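You operate a simulated robot arm through the tools that you are given. There is no shell and no other tool.

Carry out the task below with a simulated robot arm. There is one attempt and no reset: what you move stays moved.

TASK
The soak bench tripped: reset it and restart the two smaller of blowers one, three and five.
Fine: all three switches off before the reset; the biggest flow on the data plates stays off.

It is judged by the outcome, as a careful person would: the job done as asked, and still so three seconds after it is handed in. It fails if anything else is knocked over, pushed out of place, dropped, spilled or broken.

THE ROBOT
A 6-joint arm with a fingered hand, fixed in place. Base frame: the origin is on the floor under the middle of its stand, x ahead of it, y to its left, z up. Readings come in m, degrees, newtons and seconds.
It reaches about 1.346 m from its shoulder. Its first joint turns from -149.0 to 149.0 degrees. Payload 3.5 kg.
Tool frame: the origin (TCP) lies between the finger pads and is the grasp point; the fingertips stand 0.026 m ahead of it; z points along the fingers, y is the line along which they close. The gripper opens to 0.132 m; its body begins 0.073 m behind the TCP. The gripper is a hand of 4 fingers: y runs from the thumb to the fingers, the wrist lies at [0, 0, -0.234] in the tool frame.
Orientation is told as [roll, pitch, yaw] about the base's x, y, z axes, in that order, counted from this pose: with the fingers straight down and closing along the base's y, the tool's x points along the base's -x, its y along +y and its z along -z.

THE INTERFACE
- The arm moves only by the tool jog_arm. Its argument "moves" is one flat list of numbers, 6 for each row, row after row: the shift along the tool's x, y, z in units of 250 mm (1.0 is 250 mm), then the turn, a rotation vector about the tool's x, y, z in units of 45 degrees (1.0 is 45 degrees). In form: [tx, ty, tz, rx, ry, rz, tx, ty, tz, rx, ry, rz, ...]. A call has 1 to 20 rows; each row is the pose to reach, as a shift and turn from the pose commanded when the call began, along the tool's axes at that moment. A call with a number of a shift or a turn outside -1 to 1 is refused whole. Each row takes 0.2 s and may step no farther than 0.05 m and 8.6 degrees from the row before; otherwise, the whole call is refused. Where a pose cannot be reached the arm comes as near as it can. A force on the tool above 40 N (or 10 N above the force at the start of the call, whichever is more), or a blocked arm, ends the call early, and 0.2 s more pass. In this call time passes only in rows, and 0.2 s behind the last. It gives the time, the measured TCP pose, the force on the tool (base axes), the opening and the grip force at its end, in the units of the frame above (readings bear some noise), with the torque about the TCP (base axes, N m) and any sound that the robot's microphone picked up.
- Cameras (640 x 400 px; columns grow to the right, rows downward): "scene" is fixed at [0.3993, -0.502, 1.4166]; the picture's right is [0.92, -0.40, 0.00], its down [-0.15, -0.34, -0.93] and it looks along [0.37, 0.85, -0.37] (base axes); focal length 328 px, centre (320, 200). "wrist" rides on the gripper at [0.068, 0.002, -0.097] in the tool frame; the picture's right is [-0.03, 1.00, 0.00], its down [-0.82, -0.02, -0.58] and it looks along [-0.58, -0.01, 0.82] (tool axes); focal length 270 px, centre (320, 200). There is no depth. A picture from a camera that has moved, and an enlarged one, comes with that camera's place and axes in the base frame and with its lens.
- get_image(camera): a new picture of that camera. The clock stands still meanwhile.
- raise_lower(by): slides the trunk up (or, below 0, down) by that many m; the arm rides with it, the base frame stays. It gives what a move gives, with no picture.
- curl_fingers(finger1, finger2, finger3, thumb_bend): sets how far each is bent, from 0 (flat) to 1 (curled in); at 0.3 the hand is open as for a grip, at 0.7 the pads meet at the TCP. One left out holds its place. A second passes; each finger stops where it meets its share of the squeeze, and holds until it gets a number again. It is the only way to open and close the hand. It gives what a move gives, with no picture; readings hold the bend of each and the force on the fingers (four entries, about 0 where the hand has none), thumb and palm.
- close_up(camera, box): a new picture of the part [left, top, right, bottom] of that camera's present view, enlarged. The clock stands still meanwhile.
- finish_job(): hands the job in; it is judged then, once.

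Places have to be worked out from the pictures, the camera data and where the tool is seen. Open the gripper and draw the arm clear of the work before you hand the job in, unless the task says otherwise.

The tools are called after "Emit:" by a JSON object that holds its "api" and its "payload". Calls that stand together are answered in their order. jog_arm: Moves the arm, as the interface text tells. Its arguments: {"type":"object","properties":{"moves":{"type":"array","items":{"type":"number"}}},"required":["moves"]} The other tools are called the same way: raise_lower (by) moves the trunk up or down; curl_fingers (finger1, finger2, finger3, thumb_bend) moves the fingers one by one; get_image (camera) takes a picture; close_up (camera, box) takes an enlarged picture of a part of a camera's view; finish_job () hands the job in.

At the start:

```text
time: 0.0
ee_pos: [0.5318, 0.5253, 1.065]
ee_rot: [0.0, 0.0, 0.0]
force: [-0.8, -0.1, 0.7]
wrist_torque: [-0.01, -0.02, -0.08]
width: 0.1321
grasp_force: 0.1
shape: jaw
bend: [0.3, 0.3, 0.3, 0.3]
finger forces: [0.0, 0.0, 0.0, 0.0, 0.0, 0.0]
trunk travel left (down, up): [-0.963, 0.007]
```

scene: 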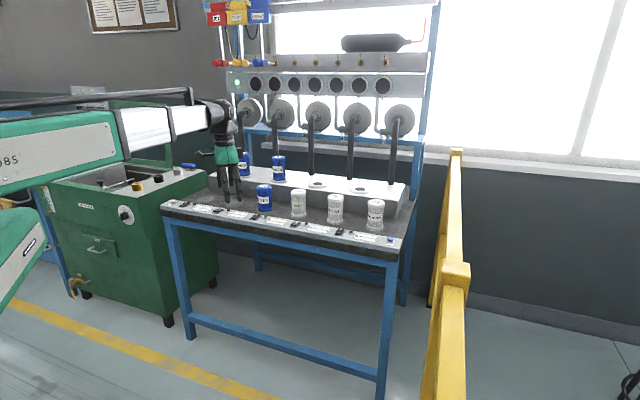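
wrist: 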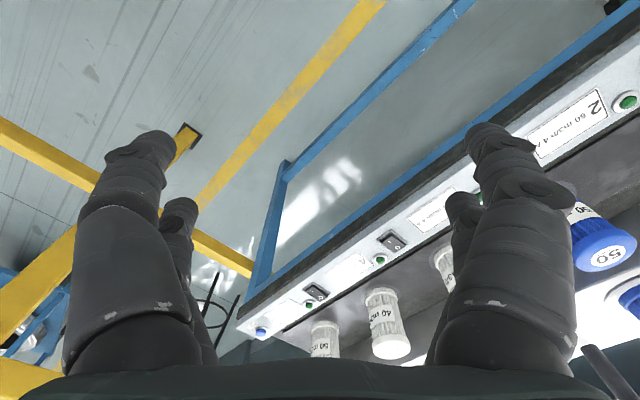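

I'll start by looking closely at the bench front with its switches, plates and reset control.

Emit:
{"api": "close_up", "payload": {"camera": "scene", "box": [150, 180, 280, 260]}}

Emit:
{"api": "close_up", "payload": {"camera": "scene", "box": [280, 180, 410, 260]}}

Emit:
{"api": "close_up", "payload": {"camera": "scene", "box": [200, 0, 440, 150]}}

Emit:
{"api": "close_up", "payload": {"camera": "wrist", "box": [220, 180, 480, 360]}}

```text
4.92 times, centred on (215, 220) of scene
camera zoom: at [0.3993, -0.502, 1.4166], right [0.92, -0.4, 0.0], down [-0.15, -0.34, -0.93], along [0.37, 0.85, -0.37], focal length 1615 px, centre (837, 102)
```

zoom: 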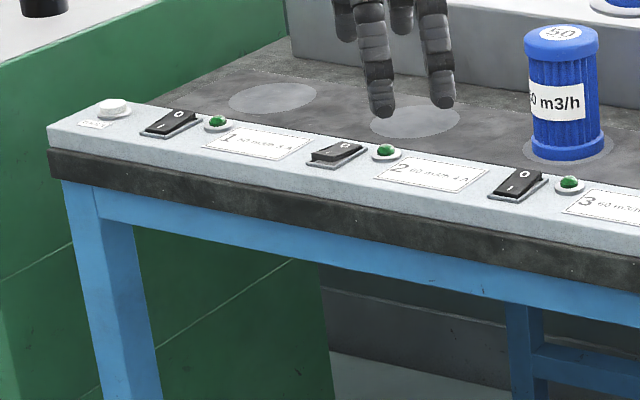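

```text
4.92 times, centred on (345, 220) of scene
camera zoom: at [0.3993, -0.502, 1.4166], right [0.92, -0.4, 0.0], down [-0.15, -0.34, -0.93], along [0.37, 0.85, -0.37], focal length 1615 px, centre (197, 102)
```

zoom: 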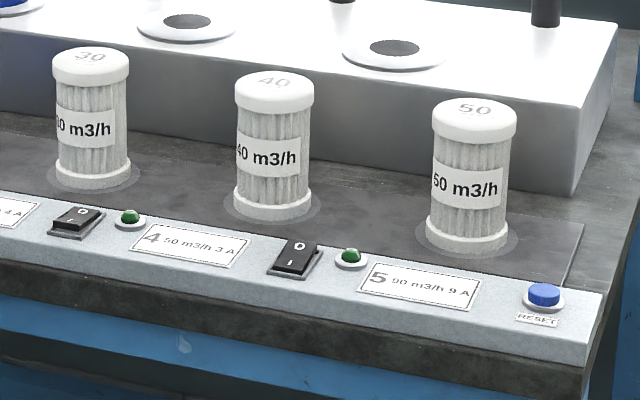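

```text
2.67 times, centred on (320, 75) of scene
camera zoom: at [0.3993, -0.502, 1.4166], right [0.92, -0.4, 0.0], down [-0.15, -0.34, -0.93], along [0.37, 0.85, -0.37], focal length 875 px, centre (320, 533)
```

zoom: 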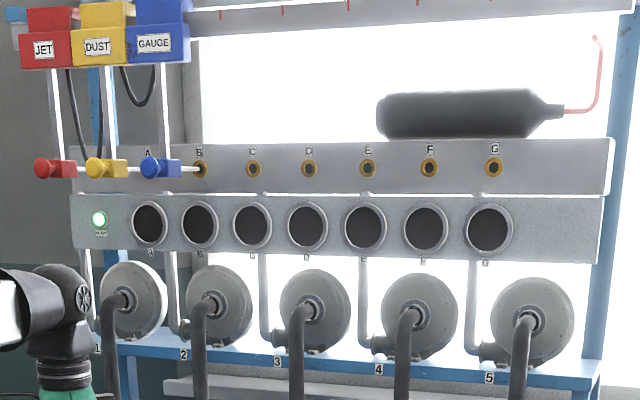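

```text
2.22 times, centred on (350, 270) of wrist
camera zoom: at [0.4629, 0.5268, 1.16], right [0.03, 1.0, 0.0], down [0.82, -0.02, 0.58], along [0.58, -0.01, -0.82], focal length 601 px, centre (253, 44)
```

zoom: 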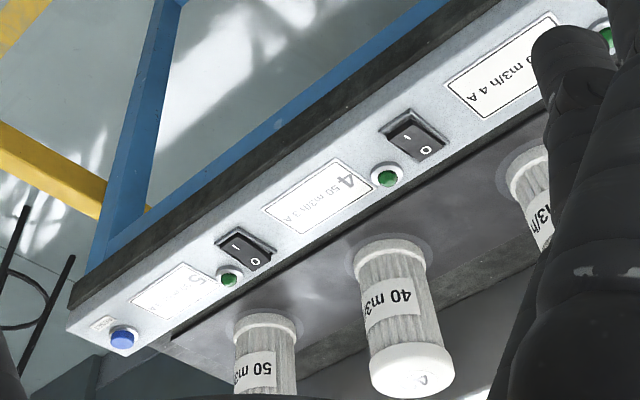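

Zooming tighter on each switch, plate and the leftmost button.

Emit:
{"api": "close_up", "payload": {"camera": "scene", "box": [155, 192, 219, 232]}}

Emit:
{"api": "close_up", "payload": {"camera": "scene", "box": [205, 200, 253, 230]}}

Emit:
{"api": "close_up", "payload": {"camera": "scene", "box": [245, 206, 293, 236]}}

Emit:
{"api": "close_up", "payload": {"camera": "scene", "box": [285, 212, 333, 242]}}

Emit:
{"api": "close_up", "payload": {"camera": "scene", "box": [328, 220, 408, 270]}}

Emit:
{"api": "close_up", "payload": {"camera": "scene", "box": [220, 70, 260, 95]}}

```text
10.00 times, centred on (187, 212) of scene
camera zoom: at [0.3993, -0.502, 1.4166], right [0.92, -0.4, 0.0], down [-0.15, -0.34, -0.93], along [0.37, 0.85, -0.37], focal length 3280 px, centre (1650, 80)
```

zoom: 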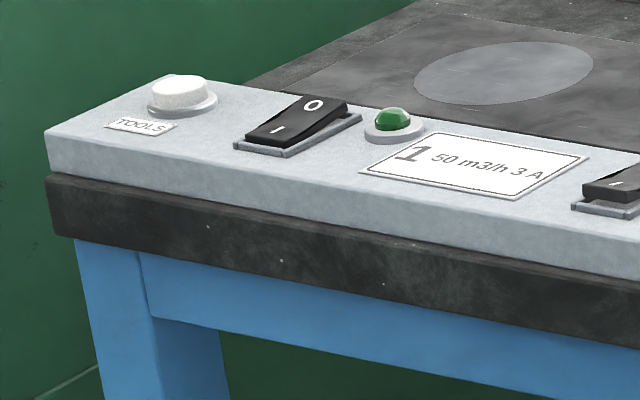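

```text
13.33 times, centred on (229, 215) of scene
camera zoom: at [0.3993, -0.502, 1.4166], right [0.92, -0.4, 0.0], down [-0.15, -0.34, -0.93], along [0.37, 0.85, -0.37], focal length 4373 px, centre (1533, 0)
```

zoom: 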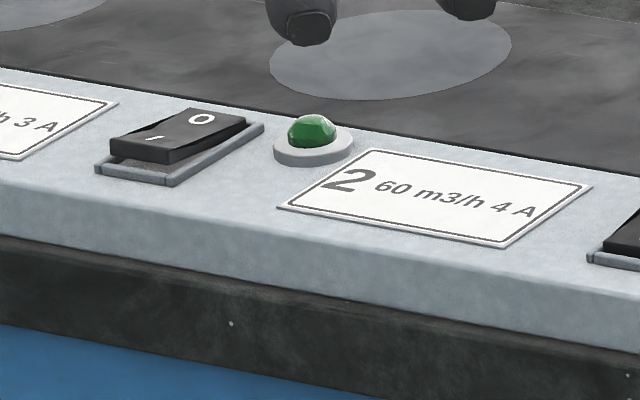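

```text
13.33 times, centred on (269, 221) of scene
camera zoom: at [0.3993, -0.502, 1.4166], right [0.92, -0.4, 0.0], down [-0.15, -0.34, -0.93], along [0.37, 0.85, -0.37], focal length 4373 px, centre (1000, -80)
```

zoom: 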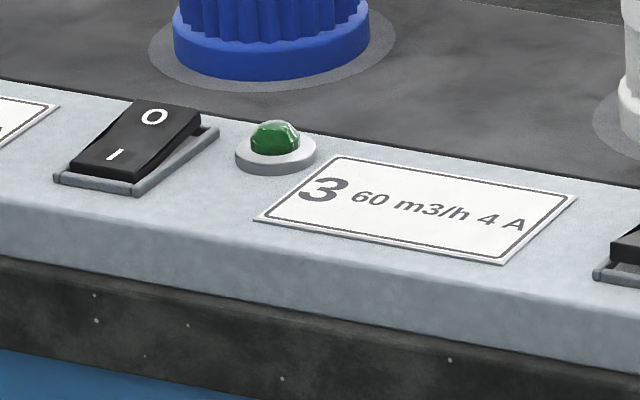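

```text
13.33 times, centred on (309, 227) of scene
camera zoom: at [0.3993, -0.502, 1.4166], right [0.92, -0.4, 0.0], down [-0.15, -0.34, -0.93], along [0.37, 0.85, -0.37], focal length 4373 px, centre (467, -160)
```

zoom: 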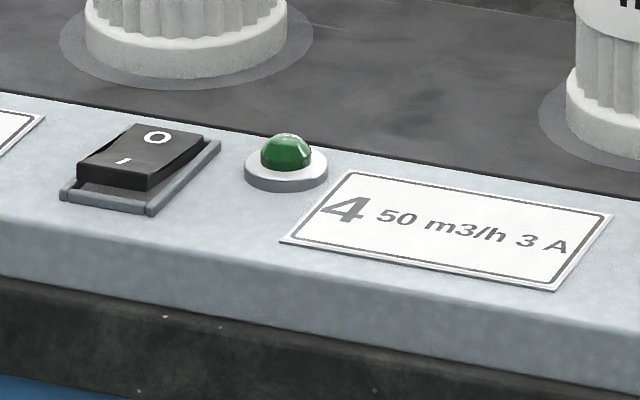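

```text
8.00 times, centred on (368, 245) of scene
camera zoom: at [0.3993, -0.502, 1.4166], right [0.92, -0.4, 0.0], down [-0.15, -0.34, -0.93], along [0.37, 0.85, -0.37], focal length 2624 px, centre (-64, -160)
```

zoom: 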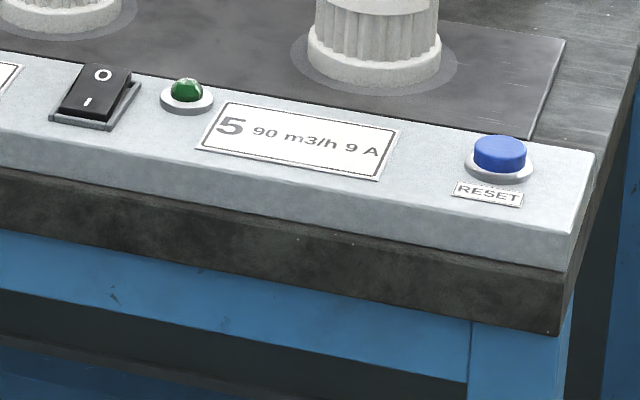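

```text
16.00 times, centred on (240, 82) of scene
camera zoom: at [0.3993, -0.502, 1.4166], right [0.92, -0.4, 0.0], down [-0.15, -0.34, -0.93], along [0.37, 0.85, -0.37], focal length 5248 px, centre (1600, 2080)
```

zoom: 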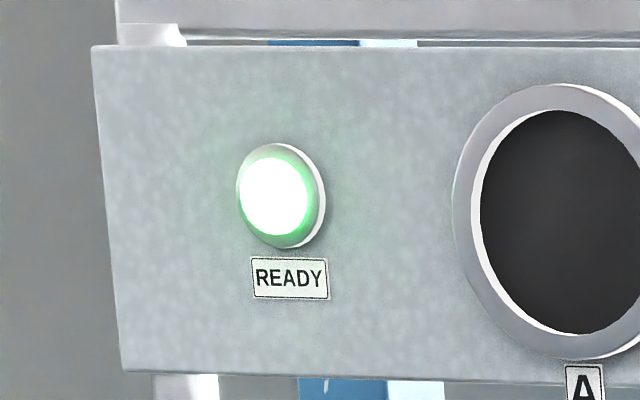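

Plates read: 1 = 50, 3 = 60, 5 = 90 m3/h, so 5 stays off and 1 and 3 get restarted. Switches 1, 3 and 5 are currently rocked to I (front pressed), and 2 and 4 are at O. I'll form a one-finger pointer and look at it.

Emit:
{"api": "curl_fingers", "payload": {"finger1": 1.0, "finger2": 0.3, "finger3": 1.0, "thumb_bend": 1.0}}

Emit:
{"api": "get_image", "payload": {"camera": "wrist"}}

Emit:
{"api": "close_up", "payload": {"camera": "scene", "box": [170, 80, 298, 220]}}

```text
time: 1.0
ee_pos: [0.5322, 0.5252, 1.0642]
ee_rot: [0.0, -0.1, 0.0]
force: [-0.2, -0.1, 0.1]
wrist_torque: [0.01, 0.0, 0.0]
width: 0.0062
grasp_force: 0.1
shape: fingers
bend: [0.95, 0.3, 1.0, 1.0]
finger forces: [0.1, 0.0, 0.0, 0.0, 0.0, 0.1]
trunk travel left (down, up): [-0.963, 0.007]
```

```text
taken
camera wrist: at [0.4629, 0.5268, 1.16], right [0.03, 1.0, 0.0], down [0.82, -0.02, 0.58], along [0.58, -0.01, -0.82], focal length 270 px, centre (320, 200)
```

wrist: 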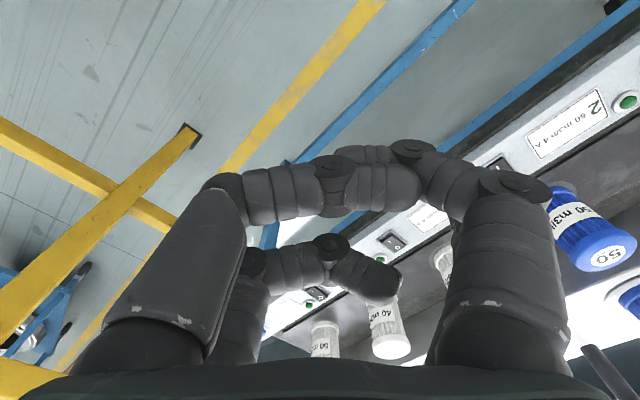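

```text
2.86 times, centred on (234, 150) of scene
camera zoom: at [0.3993, -0.502, 1.4166], right [0.92, -0.4, 0.0], down [-0.15, -0.34, -0.93], along [0.37, 0.85, -0.37], focal length 937 px, centre (566, 343)
```

zoom: 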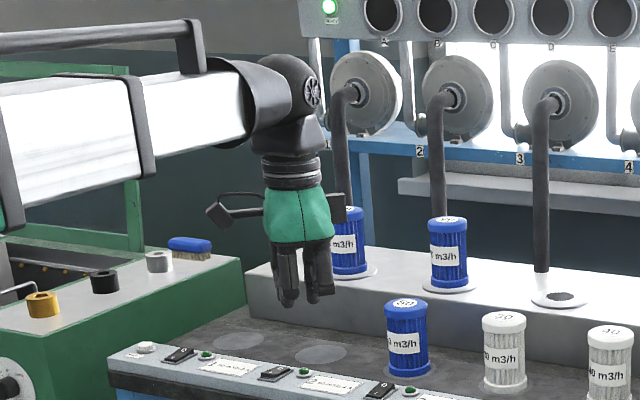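

One finger stayed extended but it's hidden behind the curled ones. I'll try a different finger as the pointer to see which one sits nearest the camera.

Emit:
{"api": "curl_fingers", "payload": {"finger1": 0.0, "finger2": 1.0, "finger3": 1.0, "thumb_bend": 1.0}}

Emit:
{"api": "get_image", "payload": {"camera": "wrist"}}

Emit:
{"api": "close_up", "payload": {"camera": "scene", "box": [200, 130, 264, 220]}}

```text
time: 2.0
ee_pos: [0.5311, 0.525, 1.0629]
ee_rot: [0.0, -0.1, 0.0]
force: [0.3, 0.2, 0.0]
wrist_torque: [-0.02, -0.01, 0.01]
width: 0.0621
grasp_force: 0.1
shape: fingers
bend: [0.0, 0.87, 1.0, 1.0]
finger forces: [0.0, 0.0, 0.0, 0.0, 0.1, 0.1]
trunk travel left (down, up): [-0.963, 0.007]
```

```text
taken
camera wrist: at [0.4629, 0.5268, 1.16], right [0.03, 1.0, 0.0], down [0.82, -0.02, 0.58], along [0.58, -0.01, -0.82], focal length 270 px, centre (320, 200)
```

wrist: 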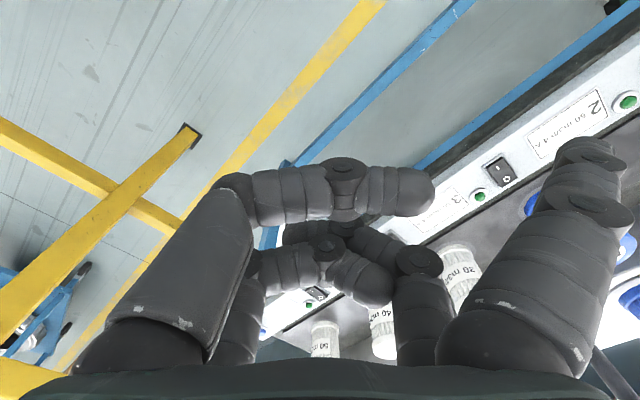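

```text
4.44 times, centred on (232, 175) of scene
camera zoom: at [0.3993, -0.502, 1.4166], right [0.92, -0.4, 0.0], down [-0.15, -0.34, -0.93], along [0.37, 0.85, -0.37], focal length 1458 px, centre (711, 311)
```

zoom: 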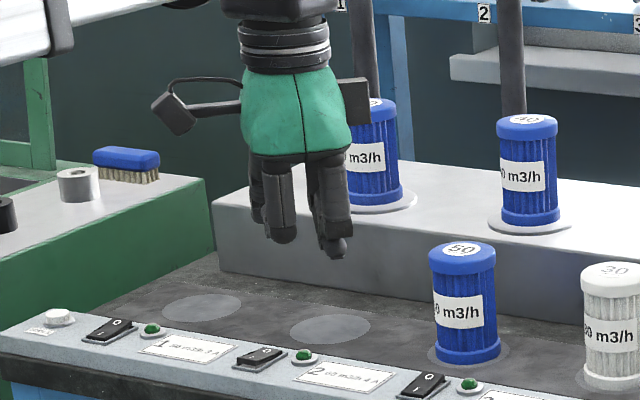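

Finger1 is the near-right finger on the camera side, so it will be the pointer at bend 0.3 with the rest curled. I'll set that and yaw the hand 45° so it squares up with the panel, which runs at 45° to the base.

Emit:
{"api": "curl_fingers", "payload": {"finger1": 0.3, "finger2": 1.0, "finger3": 1.0, "thumb_bend": 1.0}}

Emit:
{"api": "jog_arm", "payload": {"moves": [0, 0, 0, 0, 0, -0.1667, 0, 0, 0, 0, 0, -0.3333, 0, 0, 0, 0, 0, -0.5, 0, 0, 0, 0, 0, -0.6667, 0, 0, 0, 0, 0, -0.8333, 0, 0, 0, 0, 0, -1.0]}}

Emit:
{"api": "get_image", "payload": {"camera": "wrist"}}

Emit:
{"api": "get_image", "payload": {"camera": "scene"}}

```text
time: 3.0
ee_pos: [0.5329, 0.5248, 1.0649]
ee_rot: [-0.1, 0.0, 0.0]
force: [0.2, 0.1, -0.2]
wrist_torque: [-0.01, -0.02, 0.0]
width: 0.0457
grasp_force: 0.0
shape: fingers
bend: [0.3, 0.87, 1.0, 1.0]
finger forces: [0.1, 0.0, 0.0, 0.1, 0.0, 0.1]
trunk travel left (down, up): [-0.963, 0.007]
```

```text
time: 4.4
ee_pos: [0.5326, 0.5258, 1.0642]
ee_rot: [-0.1, -0.1, 45.1]
force: [-0.7, 0.9, 1.4]
wrist_torque: [0.0, -0.03, -0.01]
width: 0.046
grasp_force: 0.1
shape: fingers
bend: [0.3, 0.87, 1.0, 1.0]
finger forces: [0.0, 0.0, 0.0, 0.1, 0.1, 0.0]
trunk travel left (down, up): [-0.963, 0.007]
```

```text
taken
camera wrist: at [0.4816, 0.4779, 1.16], right [-0.69, 0.72, 0.0], down [0.59, 0.56, 0.58], along [0.42, 0.4, -0.82], focal length 270 px, centre (320, 200)
```

wrist: 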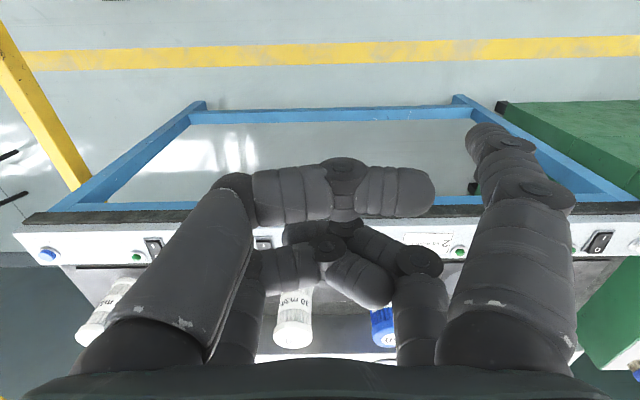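

```text
taken
```

scene: 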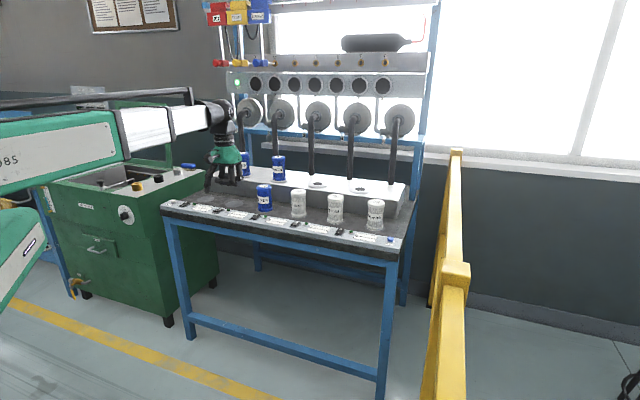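

The panel edge is now level in the wrist view, so the hand is squared up. Next I tilt the hand 30° so the fingers point forward and down, keeping the body on the operator's side.

Emit:
{"api": "jog_arm", "payload": {"moves": [0, 0, 0, 0, -0.1667, 0, 0, 0, 0, 0, -0.3333, 0, 0, 0, 0, 0, -0.5, 0, 0, 0, 0, 0, -0.6667, 0]}}

Emit:
{"api": "get_image", "payload": {"camera": "wrist"}}

Emit:
{"api": "close_up", "payload": {"camera": "scene", "box": [180, 120, 276, 220]}}

```text
time: 5.4
ee_pos: [0.5307, 0.5247, 1.0952]
ee_rot: [0.0, -30.0, 45.1]
force: [0.6, 0.2, -0.1]
wrist_torque: [0.0, -0.04, 0.0]
width: 0.0458
grasp_force: 0.1
shape: fingers
bend: [0.3, 0.87, 1.0, 1.0]
finger forces: [0.0, 0.0, 0.1, 0.0, 0.0, 0.0]
out of reach, approached as far as the arm can: row 2, 3, 4
trunk travel left (down, up): [-0.963, 0.007]
```

```text
taken
camera wrist: at [0.4534, 0.45, 1.1443], right [-0.69, 0.72, 0.01], down [0.31, 0.28, 0.91], along [0.65, 0.63, -0.42], focal length 270 px, centre (320, 200)
```

wrist: 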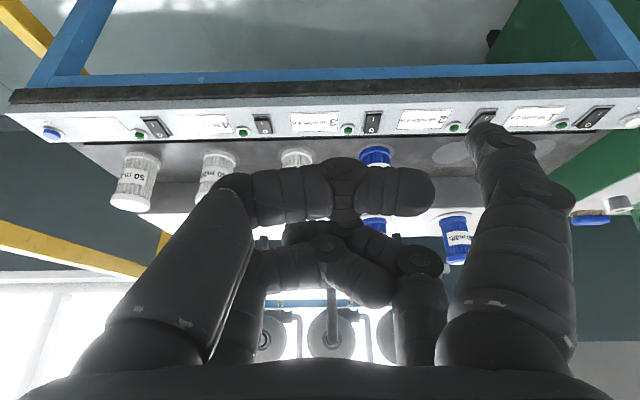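

```text
4.00 times, centred on (228, 170) of scene
camera zoom: at [0.3993, -0.502, 1.4166], right [0.92, -0.4, 0.0], down [-0.15, -0.34, -0.93], along [0.37, 0.85, -0.37], focal length 1312 px, centre (688, 320)
```

zoom: 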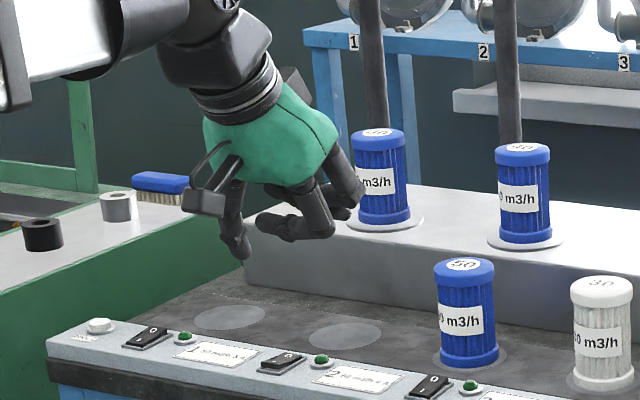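

The tilt is in, though the arm said it was short of that pose this close in; TCP is now about z 1.095. Triangulating puts switch 3 near (0.654, 0.777, 0.83), and the pointer tip is about (0.02, 0.075, 0.02) in the tool frame. I'll move forward over the panel, well above it.

Emit:
{"api": "jog_arm", "payload": {"moves": [-0.1386, 0.013, 0.08, 0, 0, 0, -0.277, 0.026, 0.16, 0, 0, 0, -0.4157, 0.039, 0.24, 0, 0, 0, -0.5543, 0.052, 0.32, 0, 0, 0, -0.693, 0.064, 0.4, 0, 0, 0]}}

Emit:
{"api": "get_image", "payload": {"camera": "wrist"}}

Emit:
{"api": "get_image", "payload": {"camera": "scene"}}

```text
time: 6.6
ee_pos: [0.6624, 0.6797, 1.0952]
ee_rot: [-0.1, -30.1, 45.0]
force: [-0.1, -0.7, -0.4]
wrist_torque: [-0.02, -0.02, 0.0]
width: 0.046
grasp_force: 0.1
shape: fingers
bend: [0.3, 0.87, 1.0, 1.0]
finger forces: [0.0, 0.0, 0.0, 0.1, 0.0, 0.0]
trunk travel left (down, up): [-0.963, 0.007]
```

```text
taken
camera wrist: at [0.5842, 0.6031, 1.144], right [-0.69, 0.72, 0.01], down [0.31, 0.28, 0.91], along [0.65, 0.63, -0.42], focal length 270 px, centre (320, 200)
```

wrist: 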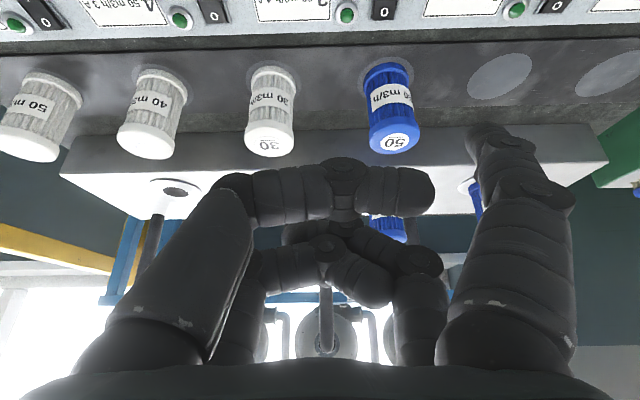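

```text
taken
```

scene: 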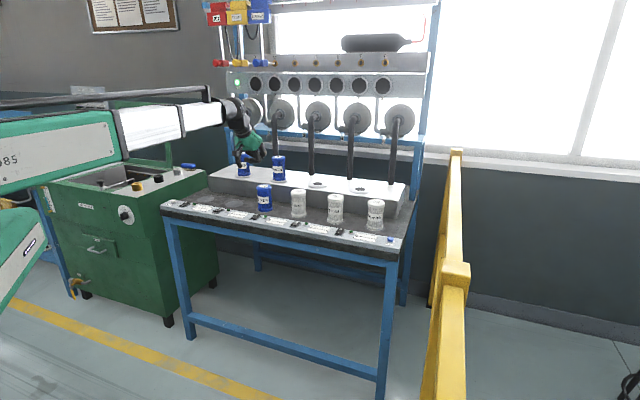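

Switch 3 appears at (384, 8) in the wrist view, which matches a position near (0.66, 0.78). I'll drop toward it, stopping with the tip about 7 cm above the panel to check alignment.

Emit:
{"api": "jog_arm", "payload": {"moves": [0.0392, 0, 0.168, 0, 0, 0, 0.0785, 0, 0.336, 0, 0, 0, 0.1177, 0, 0.504, 0, 0, 0, 0.157, 0, 0.672, 0, 0, 0]}}

Emit:
{"api": "get_image", "payload": {"camera": "wrist"}}

Emit:
{"api": "close_up", "payload": {"camera": "scene", "box": [200, 140, 328, 240]}}

```text
time: 7.6
ee_pos: [0.6948, 0.7128, 1.0937]
ee_rot: [0.0, -30.0, 44.9]
force: [-0.3, -0.2, -0.8]
wrist_torque: [-0.01, -0.02, -0.02]
width: 0.0459
grasp_force: 0.1
shape: fingers
bend: [0.3, 0.87, 1.0, 1.0]
finger forces: [0.0, 0.1, 0.1, 0.1, 0.0, 0.1]
out of reach, approached as far as the arm can: row 1, 2, 3, 4
trunk travel left (down, up): [-0.963, 0.007]
```

```text
taken
camera wrist: at [0.6167, 0.6388, 1.1433], right [-0.69, 0.72, 0.01], down [0.31, 0.28, 0.91], along [0.65, 0.63, -0.42], focal length 270 px, centre (320, 200)
```

wrist: 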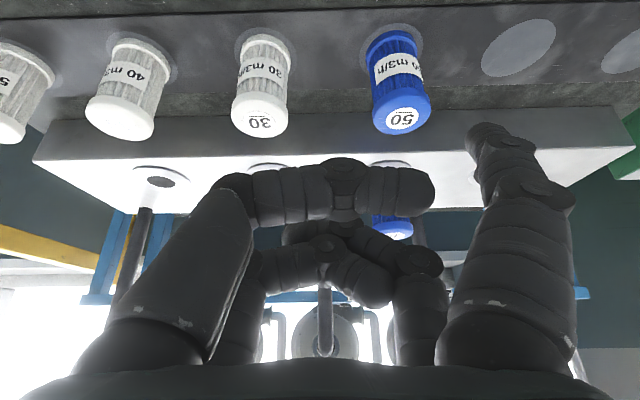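

```text
4.00 times, centred on (264, 190) of scene
camera zoom: at [0.3993, -0.502, 1.4166], right [0.92, -0.4, 0.0], down [-0.15, -0.34, -0.93], along [0.37, 0.85, -0.37], focal length 1312 px, centre (544, 240)
```

zoom: 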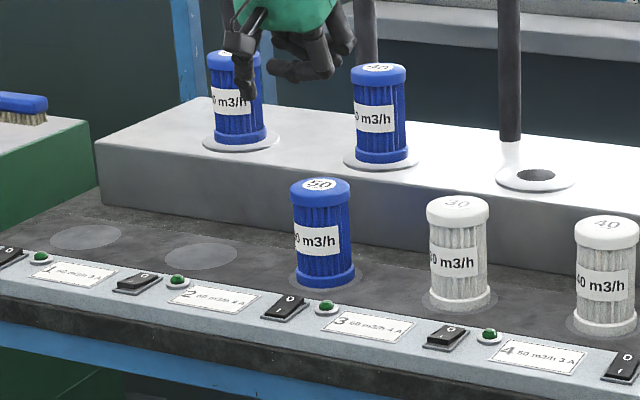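

The arm can't go below about z 1.094 at this trunk height, so the trunk will have to supply the height. First I check that the arm can rise 0.1 m from here, so I keep jog headroom once the trunk is lowered.

Emit:
{"api": "jog_arm", "payload": {"moves": [-0.0667, 0, -0.1155, 0, 0, 0, -0.1333, 0, -0.231, 0, 0, 0, -0.2, 0, -0.3464, 0, 0, 0]}}

```text
time: 8.4
ee_pos: [0.6938, 0.7127, 1.0951]
ee_rot: [0.0, -29.9, 45.0]
force: [0.7, 0.3, -0.1]
wrist_torque: [0.0, 0.0, 0.01]
width: 0.0458
grasp_force: 0.0
shape: fingers
bend: [0.3, 0.87, 1.0, 1.0]
finger forces: [0.1, 0.1, 0.0, 0.1, 0.0, 0.1]
out of reach, approached as far as the arm can: row 1, 2, 3
trunk travel left (down, up): [-0.963, 0.007]
```

The arm only slides horizontally, so height comes from the trunk alone. The space below the hand and forearm is clear: the filters start about 0.1 m behind. I'll lower the trunk 0.16 m.

Emit:
{"api": "raise_lower", "payload": {"by": -0.16}}

Emit:
{"api": "get_image", "payload": {"camera": "wrist"}}

Emit:
{"api": "get_image", "payload": {"camera": "scene"}}

Emit:
{"api": "close_up", "payload": {"camera": "scene", "box": [216, 150, 312, 240]}}

```text
time: 10.2
ee_pos: [0.6946, 0.7122, 0.9341]
ee_rot: [0.0, -30.0, 44.9]
force: [-0.2, 1.4, 0.1]
wrist_torque: [0.01, 0.0, 0.01]
width: 0.0455
grasp_force: 0.1
shape: fingers
bend: [0.3, 0.87, 1.0, 1.0]
finger forces: [0.0, 0.0, 0.0, 0.1, 0.0, 0.0]
trunk travel left (down, up): [-0.803, 0.167]
```

```text
taken
camera wrist: at [0.6156, 0.6376, 0.9842], right [-0.69, 0.72, 0.01], down [0.31, 0.28, 0.91], along [0.65, 0.63, -0.42], focal length 270 px, centre (320, 200)
```

wrist: 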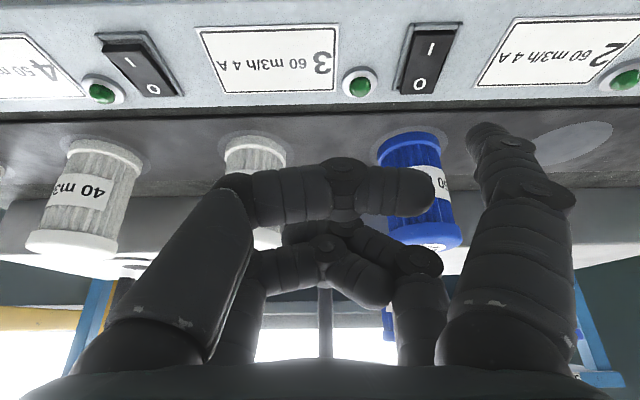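

```text
taken
```

scene: 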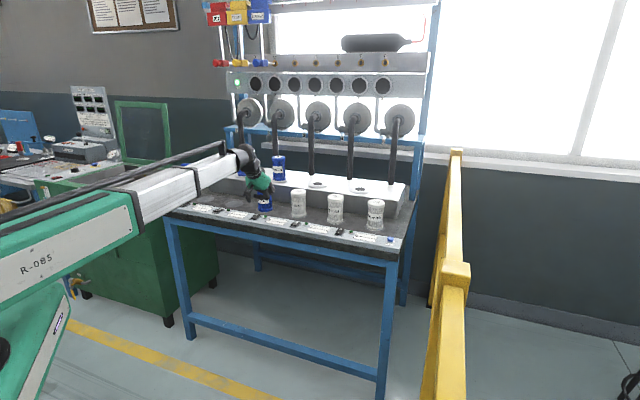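

```text
4.44 times, centred on (264, 195) of scene
camera zoom: at [0.3993, -0.502, 1.4166], right [0.92, -0.4, 0.0], down [-0.15, -0.34, -0.93], along [0.37, 0.85, -0.37], focal length 1458 px, centre (569, 222)
```

zoom: 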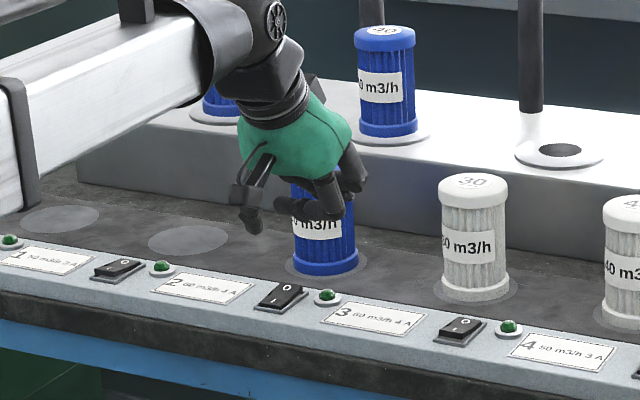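

The pointer tip works out at about (E −0.087, N 0.98, z 0.91) in panel axes. Switch 3's "O" end is at about (−0.086, 1.029), so I move 45 mm forward to put the tip over the O end, then lower partway and check.

Emit:
{"api": "jog_arm", "payload": {"moves": [-0.078, 0, 0.045, 0, 0, 0, -0.156, 0, 0.09, 0, 0, 0]}}

Emit:
{"api": "raise_lower", "payload": {"by": -0.045}}

Emit:
{"api": "get_image", "payload": {"camera": "wrist"}}

Emit:
{"api": "close_up", "payload": {"camera": "scene", "box": [232, 180, 296, 230]}}

```text
time: 10.8
ee_pos: [0.7265, 0.7442, 0.9343]
ee_rot: [0.0, -30.1, 45.0]
force: [0.0, 0.5, -0.4]
wrist_torque: [-0.03, -0.03, -0.01]
width: 0.0459
grasp_force: 0.1
shape: fingers
bend: [0.3, 0.87, 1.0, 1.0]
finger forces: [0.0, 0.0, 0.0, 0.0, 0.0, 0.1]
trunk travel left (down, up): [-0.803, 0.167]
```

```text
time: 11.7
ee_pos: [0.7273, 0.7434, 0.891]
ee_rot: [0.0, -30.0, 45.0]
force: [0.3, -0.5, -0.8]
wrist_torque: [0.02, -0.01, -0.02]
width: 0.046
grasp_force: 0.0
shape: fingers
bend: [0.3, 0.87, 1.0, 1.0]
finger forces: [0.0, 0.1, 0.0, 0.0, 0.0, 0.0]
trunk travel left (down, up): [-0.758, 0.212]
```

```text
taken
camera wrist: at [0.6483, 0.6685, 0.9392], right [-0.69, 0.72, 0.01], down [0.31, 0.28, 0.91], along [0.65, 0.63, -0.42], focal length 270 px, centre (320, 200)
```

wrist: 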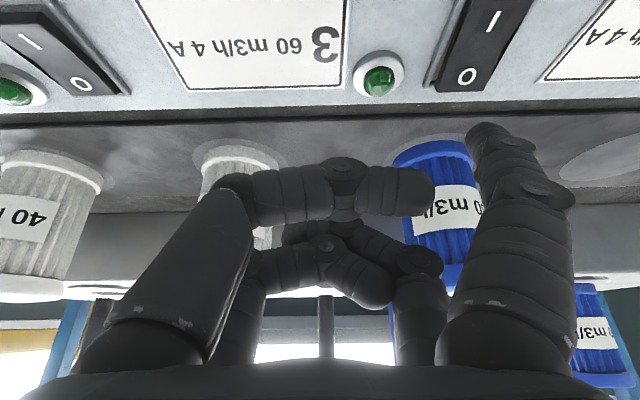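

```text
8.00 times, centred on (264, 205) of scene
camera zoom: at [0.3993, -0.502, 1.4166], right [0.92, -0.4, 0.0], down [-0.15, -0.34, -0.93], along [0.37, 0.85, -0.37], focal length 2624 px, centre (768, 160)
```

zoom: 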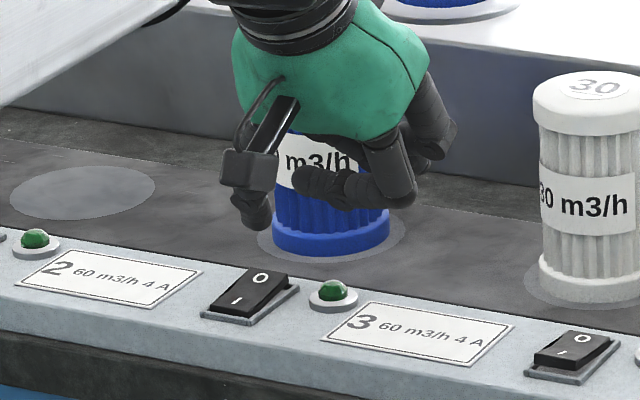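

Switch 3's O mark triangulates cleanly to E −0.086, N 1.028, z 0.830, but the tip's own position is still uncertain by about 1 cm. I'll take tighter views of the tip before committing.

Emit:
{"api": "close_up", "payload": {"camera": "scene", "box": [252, 195, 276, 225]}}

Emit:
{"api": "close_up", "payload": {"camera": "wrist", "box": [420, 20, 580, 140]}}

```text
13.33 times, centred on (264, 210) of scene
camera zoom: at [0.3993, -0.502, 1.4166], right [0.92, -0.4, 0.0], down [-0.15, -0.34, -0.93], along [0.37, 0.85, -0.37], focal length 4373 px, centre (1067, 67)
```

zoom: 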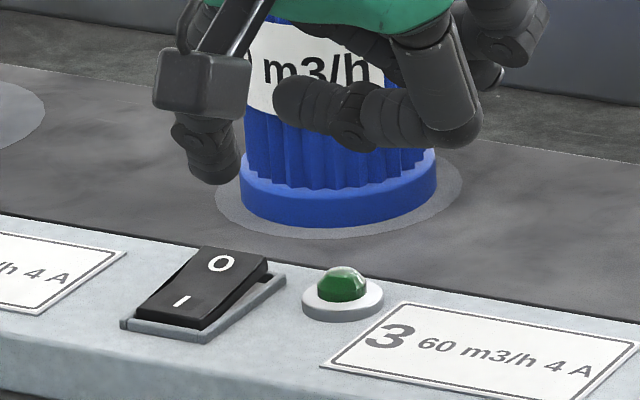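

```text
3.33 times, centred on (500, 80) of wrist
camera zoom: at [0.6483, 0.6685, 0.9392], right [-0.69, 0.72, 0.01], down [0.31, 0.28, 0.91], along [0.65, 0.63, -0.42], focal length 901 px, centre (-280, 600)
```

zoom: 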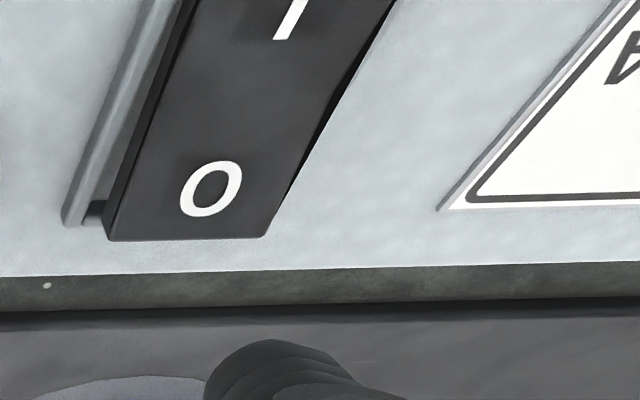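

After cancelling the scene camera's offset against the known O position, both rays agree: the tip is at about (E −0.087, N 1.028, z 0.858), directly above the O end at z ≈ 0.830. I'll lower 22 mm to just above contact.

Emit:
{"api": "raise_lower", "payload": {"by": -0.022}}

Emit:
{"api": "close_up", "payload": {"camera": "scene", "box": [248, 195, 280, 225]}}

Emit:
{"api": "close_up", "payload": {"camera": "wrist", "box": [420, 20, 580, 140]}}

```text
time: 12.4
ee_pos: [0.7255, 0.7438, 0.8683]
ee_rot: [0.0, -30.0, 45.0]
force: [0.4, -0.4, 0.7]
wrist_torque: [0.0, 0.01, 0.0]
width: 0.0458
grasp_force: 0.1
shape: fingers
bend: [0.3, 0.87, 1.0, 1.0]
finger forces: [0.0, 0.0, 0.1, 0.0, 0.1, 0.1]
trunk travel left (down, up): [-0.736, 0.234]
```

```text
13.33 times, centred on (264, 210) of scene
camera zoom: at [0.3993, -0.502, 1.4166], right [0.92, -0.4, 0.0], down [-0.15, -0.34, -0.93], along [0.37, 0.85, -0.37], focal length 4373 px, centre (1067, 67)
```

zoom: 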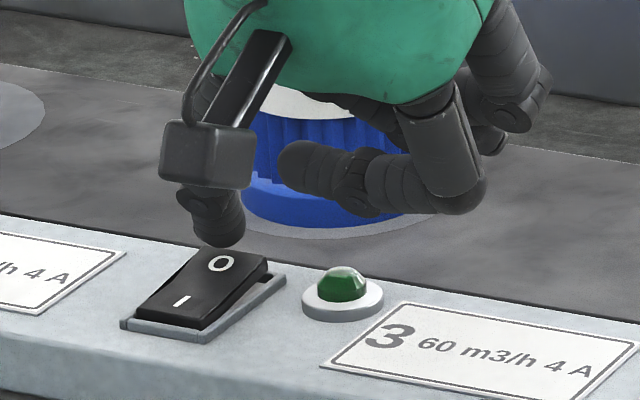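

```text
3.33 times, centred on (500, 80) of wrist
camera zoom: at [0.6483, 0.6685, 0.9172], right [-0.69, 0.72, 0.01], down [0.31, 0.28, 0.91], along [0.65, 0.63, -0.42], focal length 901 px, centre (-280, 600)
```

zoom: 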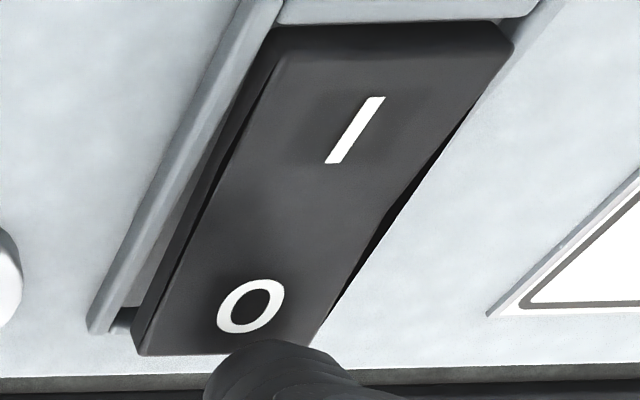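

The tip hovers right over the O end in both views. Lowering in small steps now to make contact.

Emit:
{"api": "raise_lower", "payload": {"by": -0.008}}

Emit:
{"api": "close_up", "payload": {"camera": "wrist", "box": [420, 20, 580, 140]}}

```text
time: 13.0
ee_pos: [0.7257, 0.7438, 0.8616]
ee_rot: [-0.1, -30.1, 44.9]
force: [3.1, -0.2, 7.2]
wrist_torque: [0.39, 0.3, -0.21]
width: 0.0465
grasp_force: 3.3
shape: fingers
bend: [0.29, 0.87, 1.0, 1.0]
finger forces: [6.6, 0.0, 0.0, 0.0, 0.1, 0.0]
trunk travel left (down, up): [-0.728, 0.242]
heard: click
```

```text
3.33 times, centred on (500, 80) of wrist
camera zoom: at [0.6486, 0.6685, 0.9096], right [-0.69, 0.72, 0.01], down [0.31, 0.28, 0.91], along [0.65, 0.63, -0.42], focal length 901 px, centre (-280, 600)
```

zoom: 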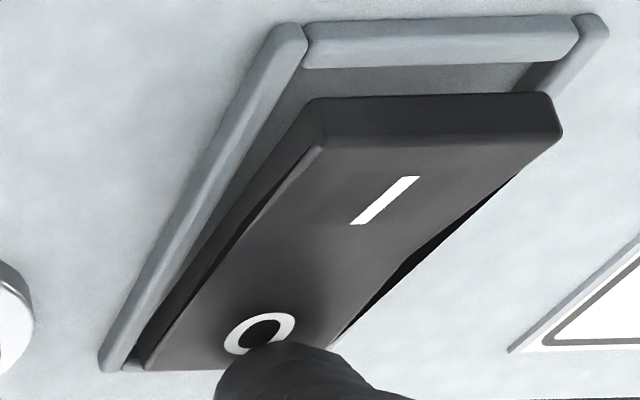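

Click heard and the I end has popped up, so switch 3 is off. I'll raise the trunk 6 cm and shift along the panel toward switch 5.

Emit:
{"api": "raise_lower", "payload": {"by": 0.06}}

Emit:
{"api": "jog_arm", "payload": {"moves": [0.0346, 0, -0.02, 0, 0, 0, 0.0693, -0.1, -0.04, 0, 0, 0, 0.0693, -0.28, -0.04, 0, 0, 0, 0.0693, -0.46, -0.04, 0, 0, 0, 0.0693, -0.64, -0.04, 0, 0, 0, 0.0693, -0.82, -0.04, 0, 0, 0, 0.0693, -1.0, -0.04, 0, 0, 0]}}

Emit:
{"api": "get_image", "payload": {"camera": "wrist"}}

Emit:
{"api": "get_image", "payload": {"camera": "scene"}}

```text
time: 14.0
ee_pos: [0.7257, 0.7443, 0.9198]
ee_rot: [-0.1, -30.0, 44.9]
force: [-1.1, -0.3, 0.1]
wrist_torque: [-0.01, 0.0, 0.02]
width: 0.0458
grasp_force: 0.1
shape: fingers
bend: [0.3, 0.87, 1.0, 1.0]
finger forces: [0.0, 0.0, 0.1, 0.1, 0.1, 0.1]
trunk travel left (down, up): [-0.788, 0.182]
```

```text
time: 15.6
ee_pos: [0.8915, 0.5538, 0.921]
ee_rot: [-0.1, -29.8, 45.1]
force: [0.6, -0.7, -0.4]
wrist_torque: [-0.01, 0.03, 0.01]
width: 0.0459
grasp_force: 0.1
shape: fingers
bend: [0.3, 0.87, 1.0, 1.0]
finger forces: [0.1, 0.1, 0.1, 0.0, 0.0, 0.0]
trunk travel left (down, up): [-0.788, 0.182]
```

```text
taken
camera wrist: at [0.8135, 0.4796, 0.9691], right [-0.69, 0.72, 0.01], down [0.31, 0.28, 0.91], along [0.65, 0.63, -0.42], focal length 270 px, centre (320, 200)
```

wrist: 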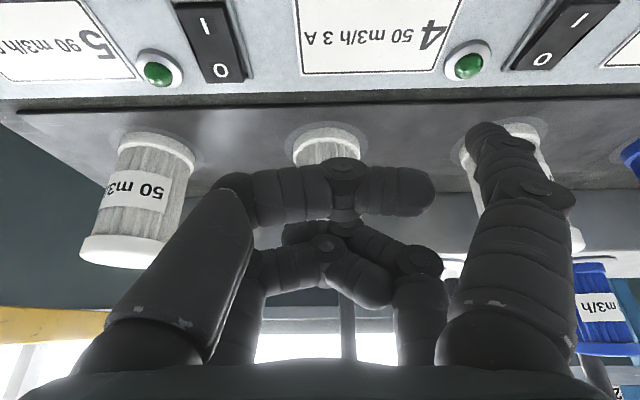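

```text
taken
```

scene: 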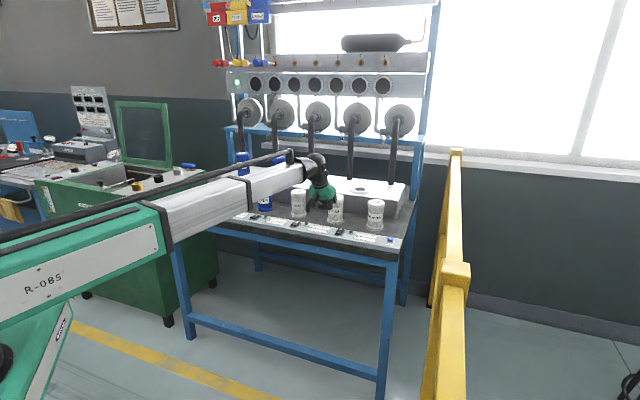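

Switch 5's O end is at about (E 0.295, N 1.028). I'll shift the remaining 0.129 m along the panel and 17 mm forward, then lower to just above it.

Emit:
{"api": "jog_arm", "payload": {"moves": [0, -0.172, 0, 0, 0, 0, 0, -0.344, 0, 0, 0, 0, 0, -0.516, 0, 0, 0, 0, -0.059, -0.516, 0.034, 0, 0, 0]}}

Emit:
{"api": "raise_lower", "payload": {"by": -0.045}}

Emit:
{"api": "get_image", "payload": {"camera": "wrist"}}

Emit:
{"api": "close_up", "payload": {"camera": "scene", "box": [300, 180, 410, 250]}}

```text
time: 16.6
ee_pos: [0.9943, 0.4724, 0.9197]
ee_rot: [-0.1, -29.9, 44.9]
force: [-0.5, 0.1, 0.7]
wrist_torque: [0.03, -0.01, 0.0]
width: 0.0458
grasp_force: 0.0
shape: fingers
bend: [0.3, 0.87, 1.0, 1.0]
finger forces: [0.0, 0.0, 0.0, 0.0, 0.1, 0.0]
trunk travel left (down, up): [-0.788, 0.182]
```

```text
time: 17.4
ee_pos: [0.9928, 0.4725, 0.8742]
ee_rot: [0.0, -30.0, 45.0]
force: [-0.1, 0.2, 0.0]
wrist_torque: [-0.04, -0.02, 0.01]
width: 0.0458
grasp_force: 0.2
shape: fingers
bend: [0.3, 0.87, 1.0, 1.0]
finger forces: [0.1, 0.1, 0.0, 0.0, 0.0, 0.0]
trunk travel left (down, up): [-0.743, 0.227]
```

```text
taken
camera wrist: at [0.9151, 0.3973, 0.9242], right [-0.69, 0.72, 0.01], down [0.31, 0.28, 0.91], along [0.65, 0.63, -0.42], focal length 270 px, centre (320, 200)
```

wrist: 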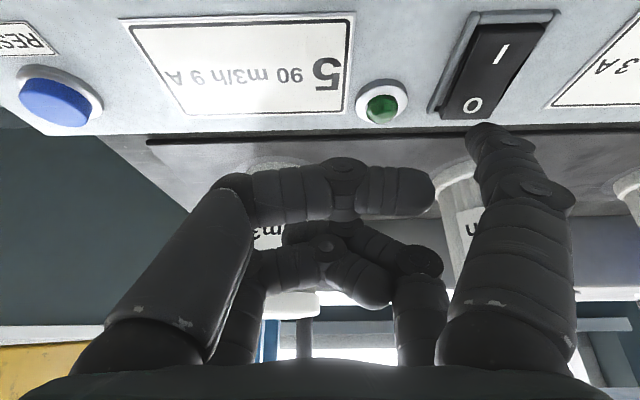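

```text
5.71 times, centred on (355, 215) of scene
camera zoom: at [0.3993, -0.502, 1.4166], right [0.92, -0.4, 0.0], down [-0.15, -0.34, -0.93], along [0.37, 0.85, -0.37], focal length 1874 px, centre (120, 114)
```

zoom: 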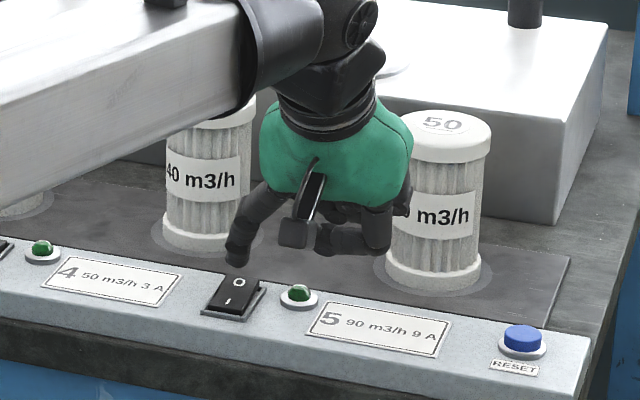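

Alignment matches what worked on switch 3, with the rocker about 2–3 mm further right. I'll trim by 3 mm and press.

Emit:
{"api": "jog_arm", "payload": {"moves": [0, -0.012, 0, 0, 0, 0]}}

Emit:
{"api": "raise_lower", "payload": {"by": -0.014}}

Emit:
{"api": "close_up", "payload": {"camera": "wrist", "box": [420, 20, 580, 140]}}

```text
time: 17.8
ee_pos: [0.9947, 0.4709, 0.8747]
ee_rot: [0.0, -29.9, 45.0]
force: [0.2, -0.7, -0.1]
wrist_torque: [0.01, 0.01, 0.01]
width: 0.0457
grasp_force: 0.1
shape: fingers
bend: [0.3, 0.87, 1.0, 1.0]
finger forces: [0.0, 0.0, 0.0, 0.0, 0.0, 0.0]
trunk travel left (down, up): [-0.743, 0.227]
```

```text
time: 18.5
ee_pos: [0.9957, 0.4707, 0.8611]
ee_rot: [0.0, -30.0, 45.0]
force: [0.9, 0.0, 4.1]
wrist_torque: [0.22, 0.18, -0.13]
width: 0.0463
grasp_force: 1.9
shape: fingers
bend: [0.29, 0.87, 1.0, 1.0]
finger forces: [3.9, 0.1, 0.0, 0.0, 0.1, 0.0]
trunk travel left (down, up): [-0.729, 0.241]
heard: click
```

```text
3.33 times, centred on (500, 80) of wrist
camera zoom: at [0.9175, 0.3955, 0.9104], right [-0.69, 0.72, 0.01], down [0.31, 0.28, 0.91], along [0.65, 0.63, -0.42], focal length 901 px, centre (-280, 600)
```

zoom: 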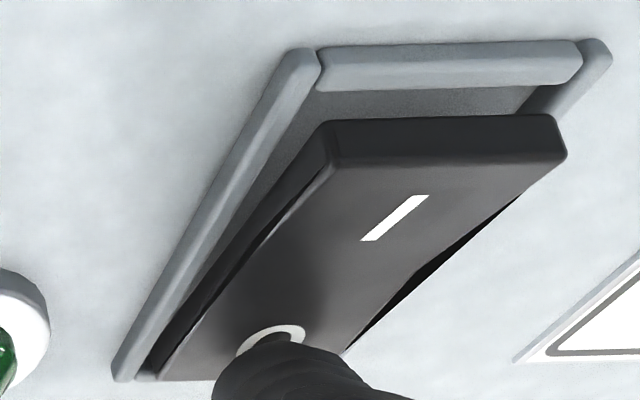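

Click and the I end is up: switch 5 is off. Now I raise and travel along the panel to switch 1.

Emit:
{"api": "raise_lower", "payload": {"by": 0.07}}

Emit:
{"api": "jog_arm", "payload": {"moves": [0.0346, 0, -0.02, 0, 0, 0, 0.0693, 0.1, -0.04, 0, 0, 0, 0.0693, 0.28, -0.04, 0, 0, 0, 0.0693, 0.46, -0.04, 0, 0, 0, 0.0693, 0.64, -0.04, 0, 0, 0, 0.0693, 0.82, -0.04, 0, 0, 0, 0.0693, 1.0, -0.04, 0, 0, 0]}}

Emit:
{"api": "jog_arm", "payload": {"moves": [0, 0.16, 0, 0, 0, 0, 0, 0.33, 0, 0, 0, 0, 0, 0.5, 0, 0, 0, 0, 0, 0.67, 0, 0, 0, 0, 0, 0.84, 0, 0, 0, 0, 0, 1.0, 0, 0, 0, 0]}}

Emit:
{"api": "get_image", "payload": {"camera": "wrist"}}

Emit:
{"api": "get_image", "payload": {"camera": "scene"}}

```text
time: 19.5
ee_pos: [0.996, 0.4714, 0.9318]
ee_rot: [0.1, -29.9, 44.9]
force: [-0.7, -0.1, 0.6]
wrist_torque: [-0.01, 0.03, 0.03]
width: 0.0459
grasp_force: 0.0
shape: fingers
bend: [0.3, 0.87, 1.0, 1.0]
finger forces: [0.0, 0.1, 0.0, 0.0, 0.1, 0.0]
trunk travel left (down, up): [-0.799, 0.171]
```

```text
time: 21.1
ee_pos: [0.802, 0.6316, 0.9313]
ee_rot: [0.0, -29.9, 44.9]
force: [-0.4, 0.0, 0.3]
wrist_torque: [0.0, -0.01, -0.03]
width: 0.0457
grasp_force: 0.1
shape: fingers
bend: [0.3, 0.87, 1.0, 1.0]
finger forces: [0.0, 0.0, 0.1, 0.0, 0.0, 0.0]
trunk travel left (down, up): [-0.799, 0.171]
```

```text
time: 22.5
ee_pos: [0.6277, 0.809, 0.9309]
ee_rot: [0.0, -29.9, 44.9]
force: [0.0, -0.1, 0.4]
wrist_torque: [0.02, 0.01, 0.01]
width: 0.0454
grasp_force: 0.0
shape: fingers
bend: [0.3, 0.87, 1.0, 1.0]
finger forces: [0.0, 0.0, 0.1, 0.1, 0.1, 0.0]
trunk travel left (down, up): [-0.799, 0.171]
```

```text
taken
camera wrist: at [0.5497, 0.7342, 0.9801], right [-0.69, 0.72, 0.01], down [0.31, 0.28, 0.91], along [0.65, 0.63, -0.42], focal length 270 px, centre (320, 200)
```

wrist: 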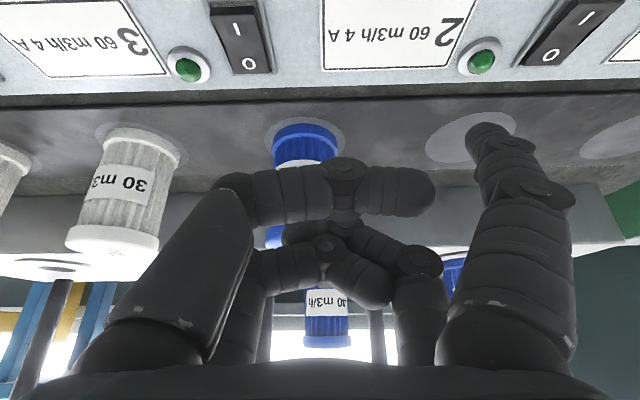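

```text
taken
```

scene: 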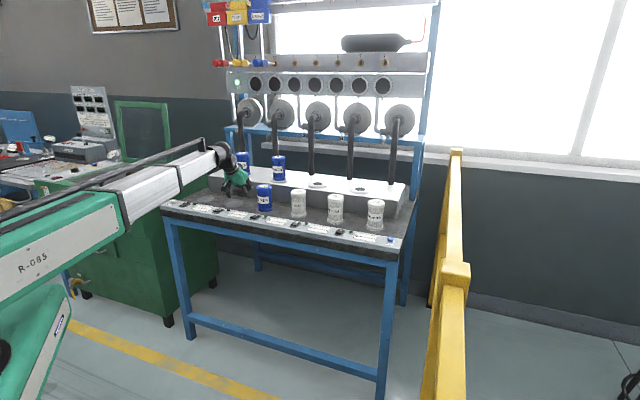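

Switch 3 still shows off, as does 5. I continue another 0.25 m toward switch 1.

Emit:
{"api": "jog_arm", "payload": {"moves": [0, 0.16, 0, 0, 0, 0, 0, 0.33, 0, 0, 0, 0, 0, 0.5, 0, 0, 0, 0, 0, 0.67, 0, 0, 0, 0, 0, 0.84, 0, 0, 0, 0, 0, 1.0, 0, 0, 0, 0]}}

Emit:
{"api": "get_image", "payload": {"camera": "wrist"}}

Emit:
{"api": "get_image", "payload": {"camera": "scene"}}

```text
time: 23.9
ee_pos: [0.4513, 0.9867, 0.931]
ee_rot: [0.0, -29.8, 45.0]
force: [-0.2, 0.0, -0.1]
wrist_torque: [0.03, 0.0, 0.0]
width: 0.0459
grasp_force: 0.1
shape: fingers
bend: [0.3, 0.87, 1.0, 1.0]
finger forces: [0.1, 0.0, 0.0, 0.0, 0.1, 0.0]
trunk travel left (down, up): [-0.799, 0.171]
```

```text
taken
camera wrist: at [0.3726, 0.9117, 0.9801], right [-0.69, 0.72, 0.01], down [0.31, 0.28, 0.91], along [0.65, 0.63, -0.42], focal length 270 px, centre (320, 200)
```

wrist: 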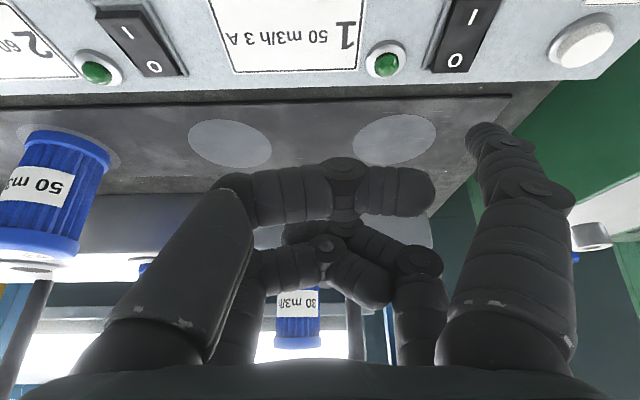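

```text
taken
```

scene: 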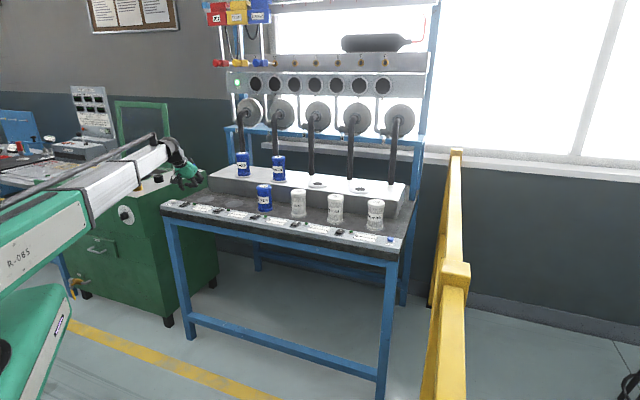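

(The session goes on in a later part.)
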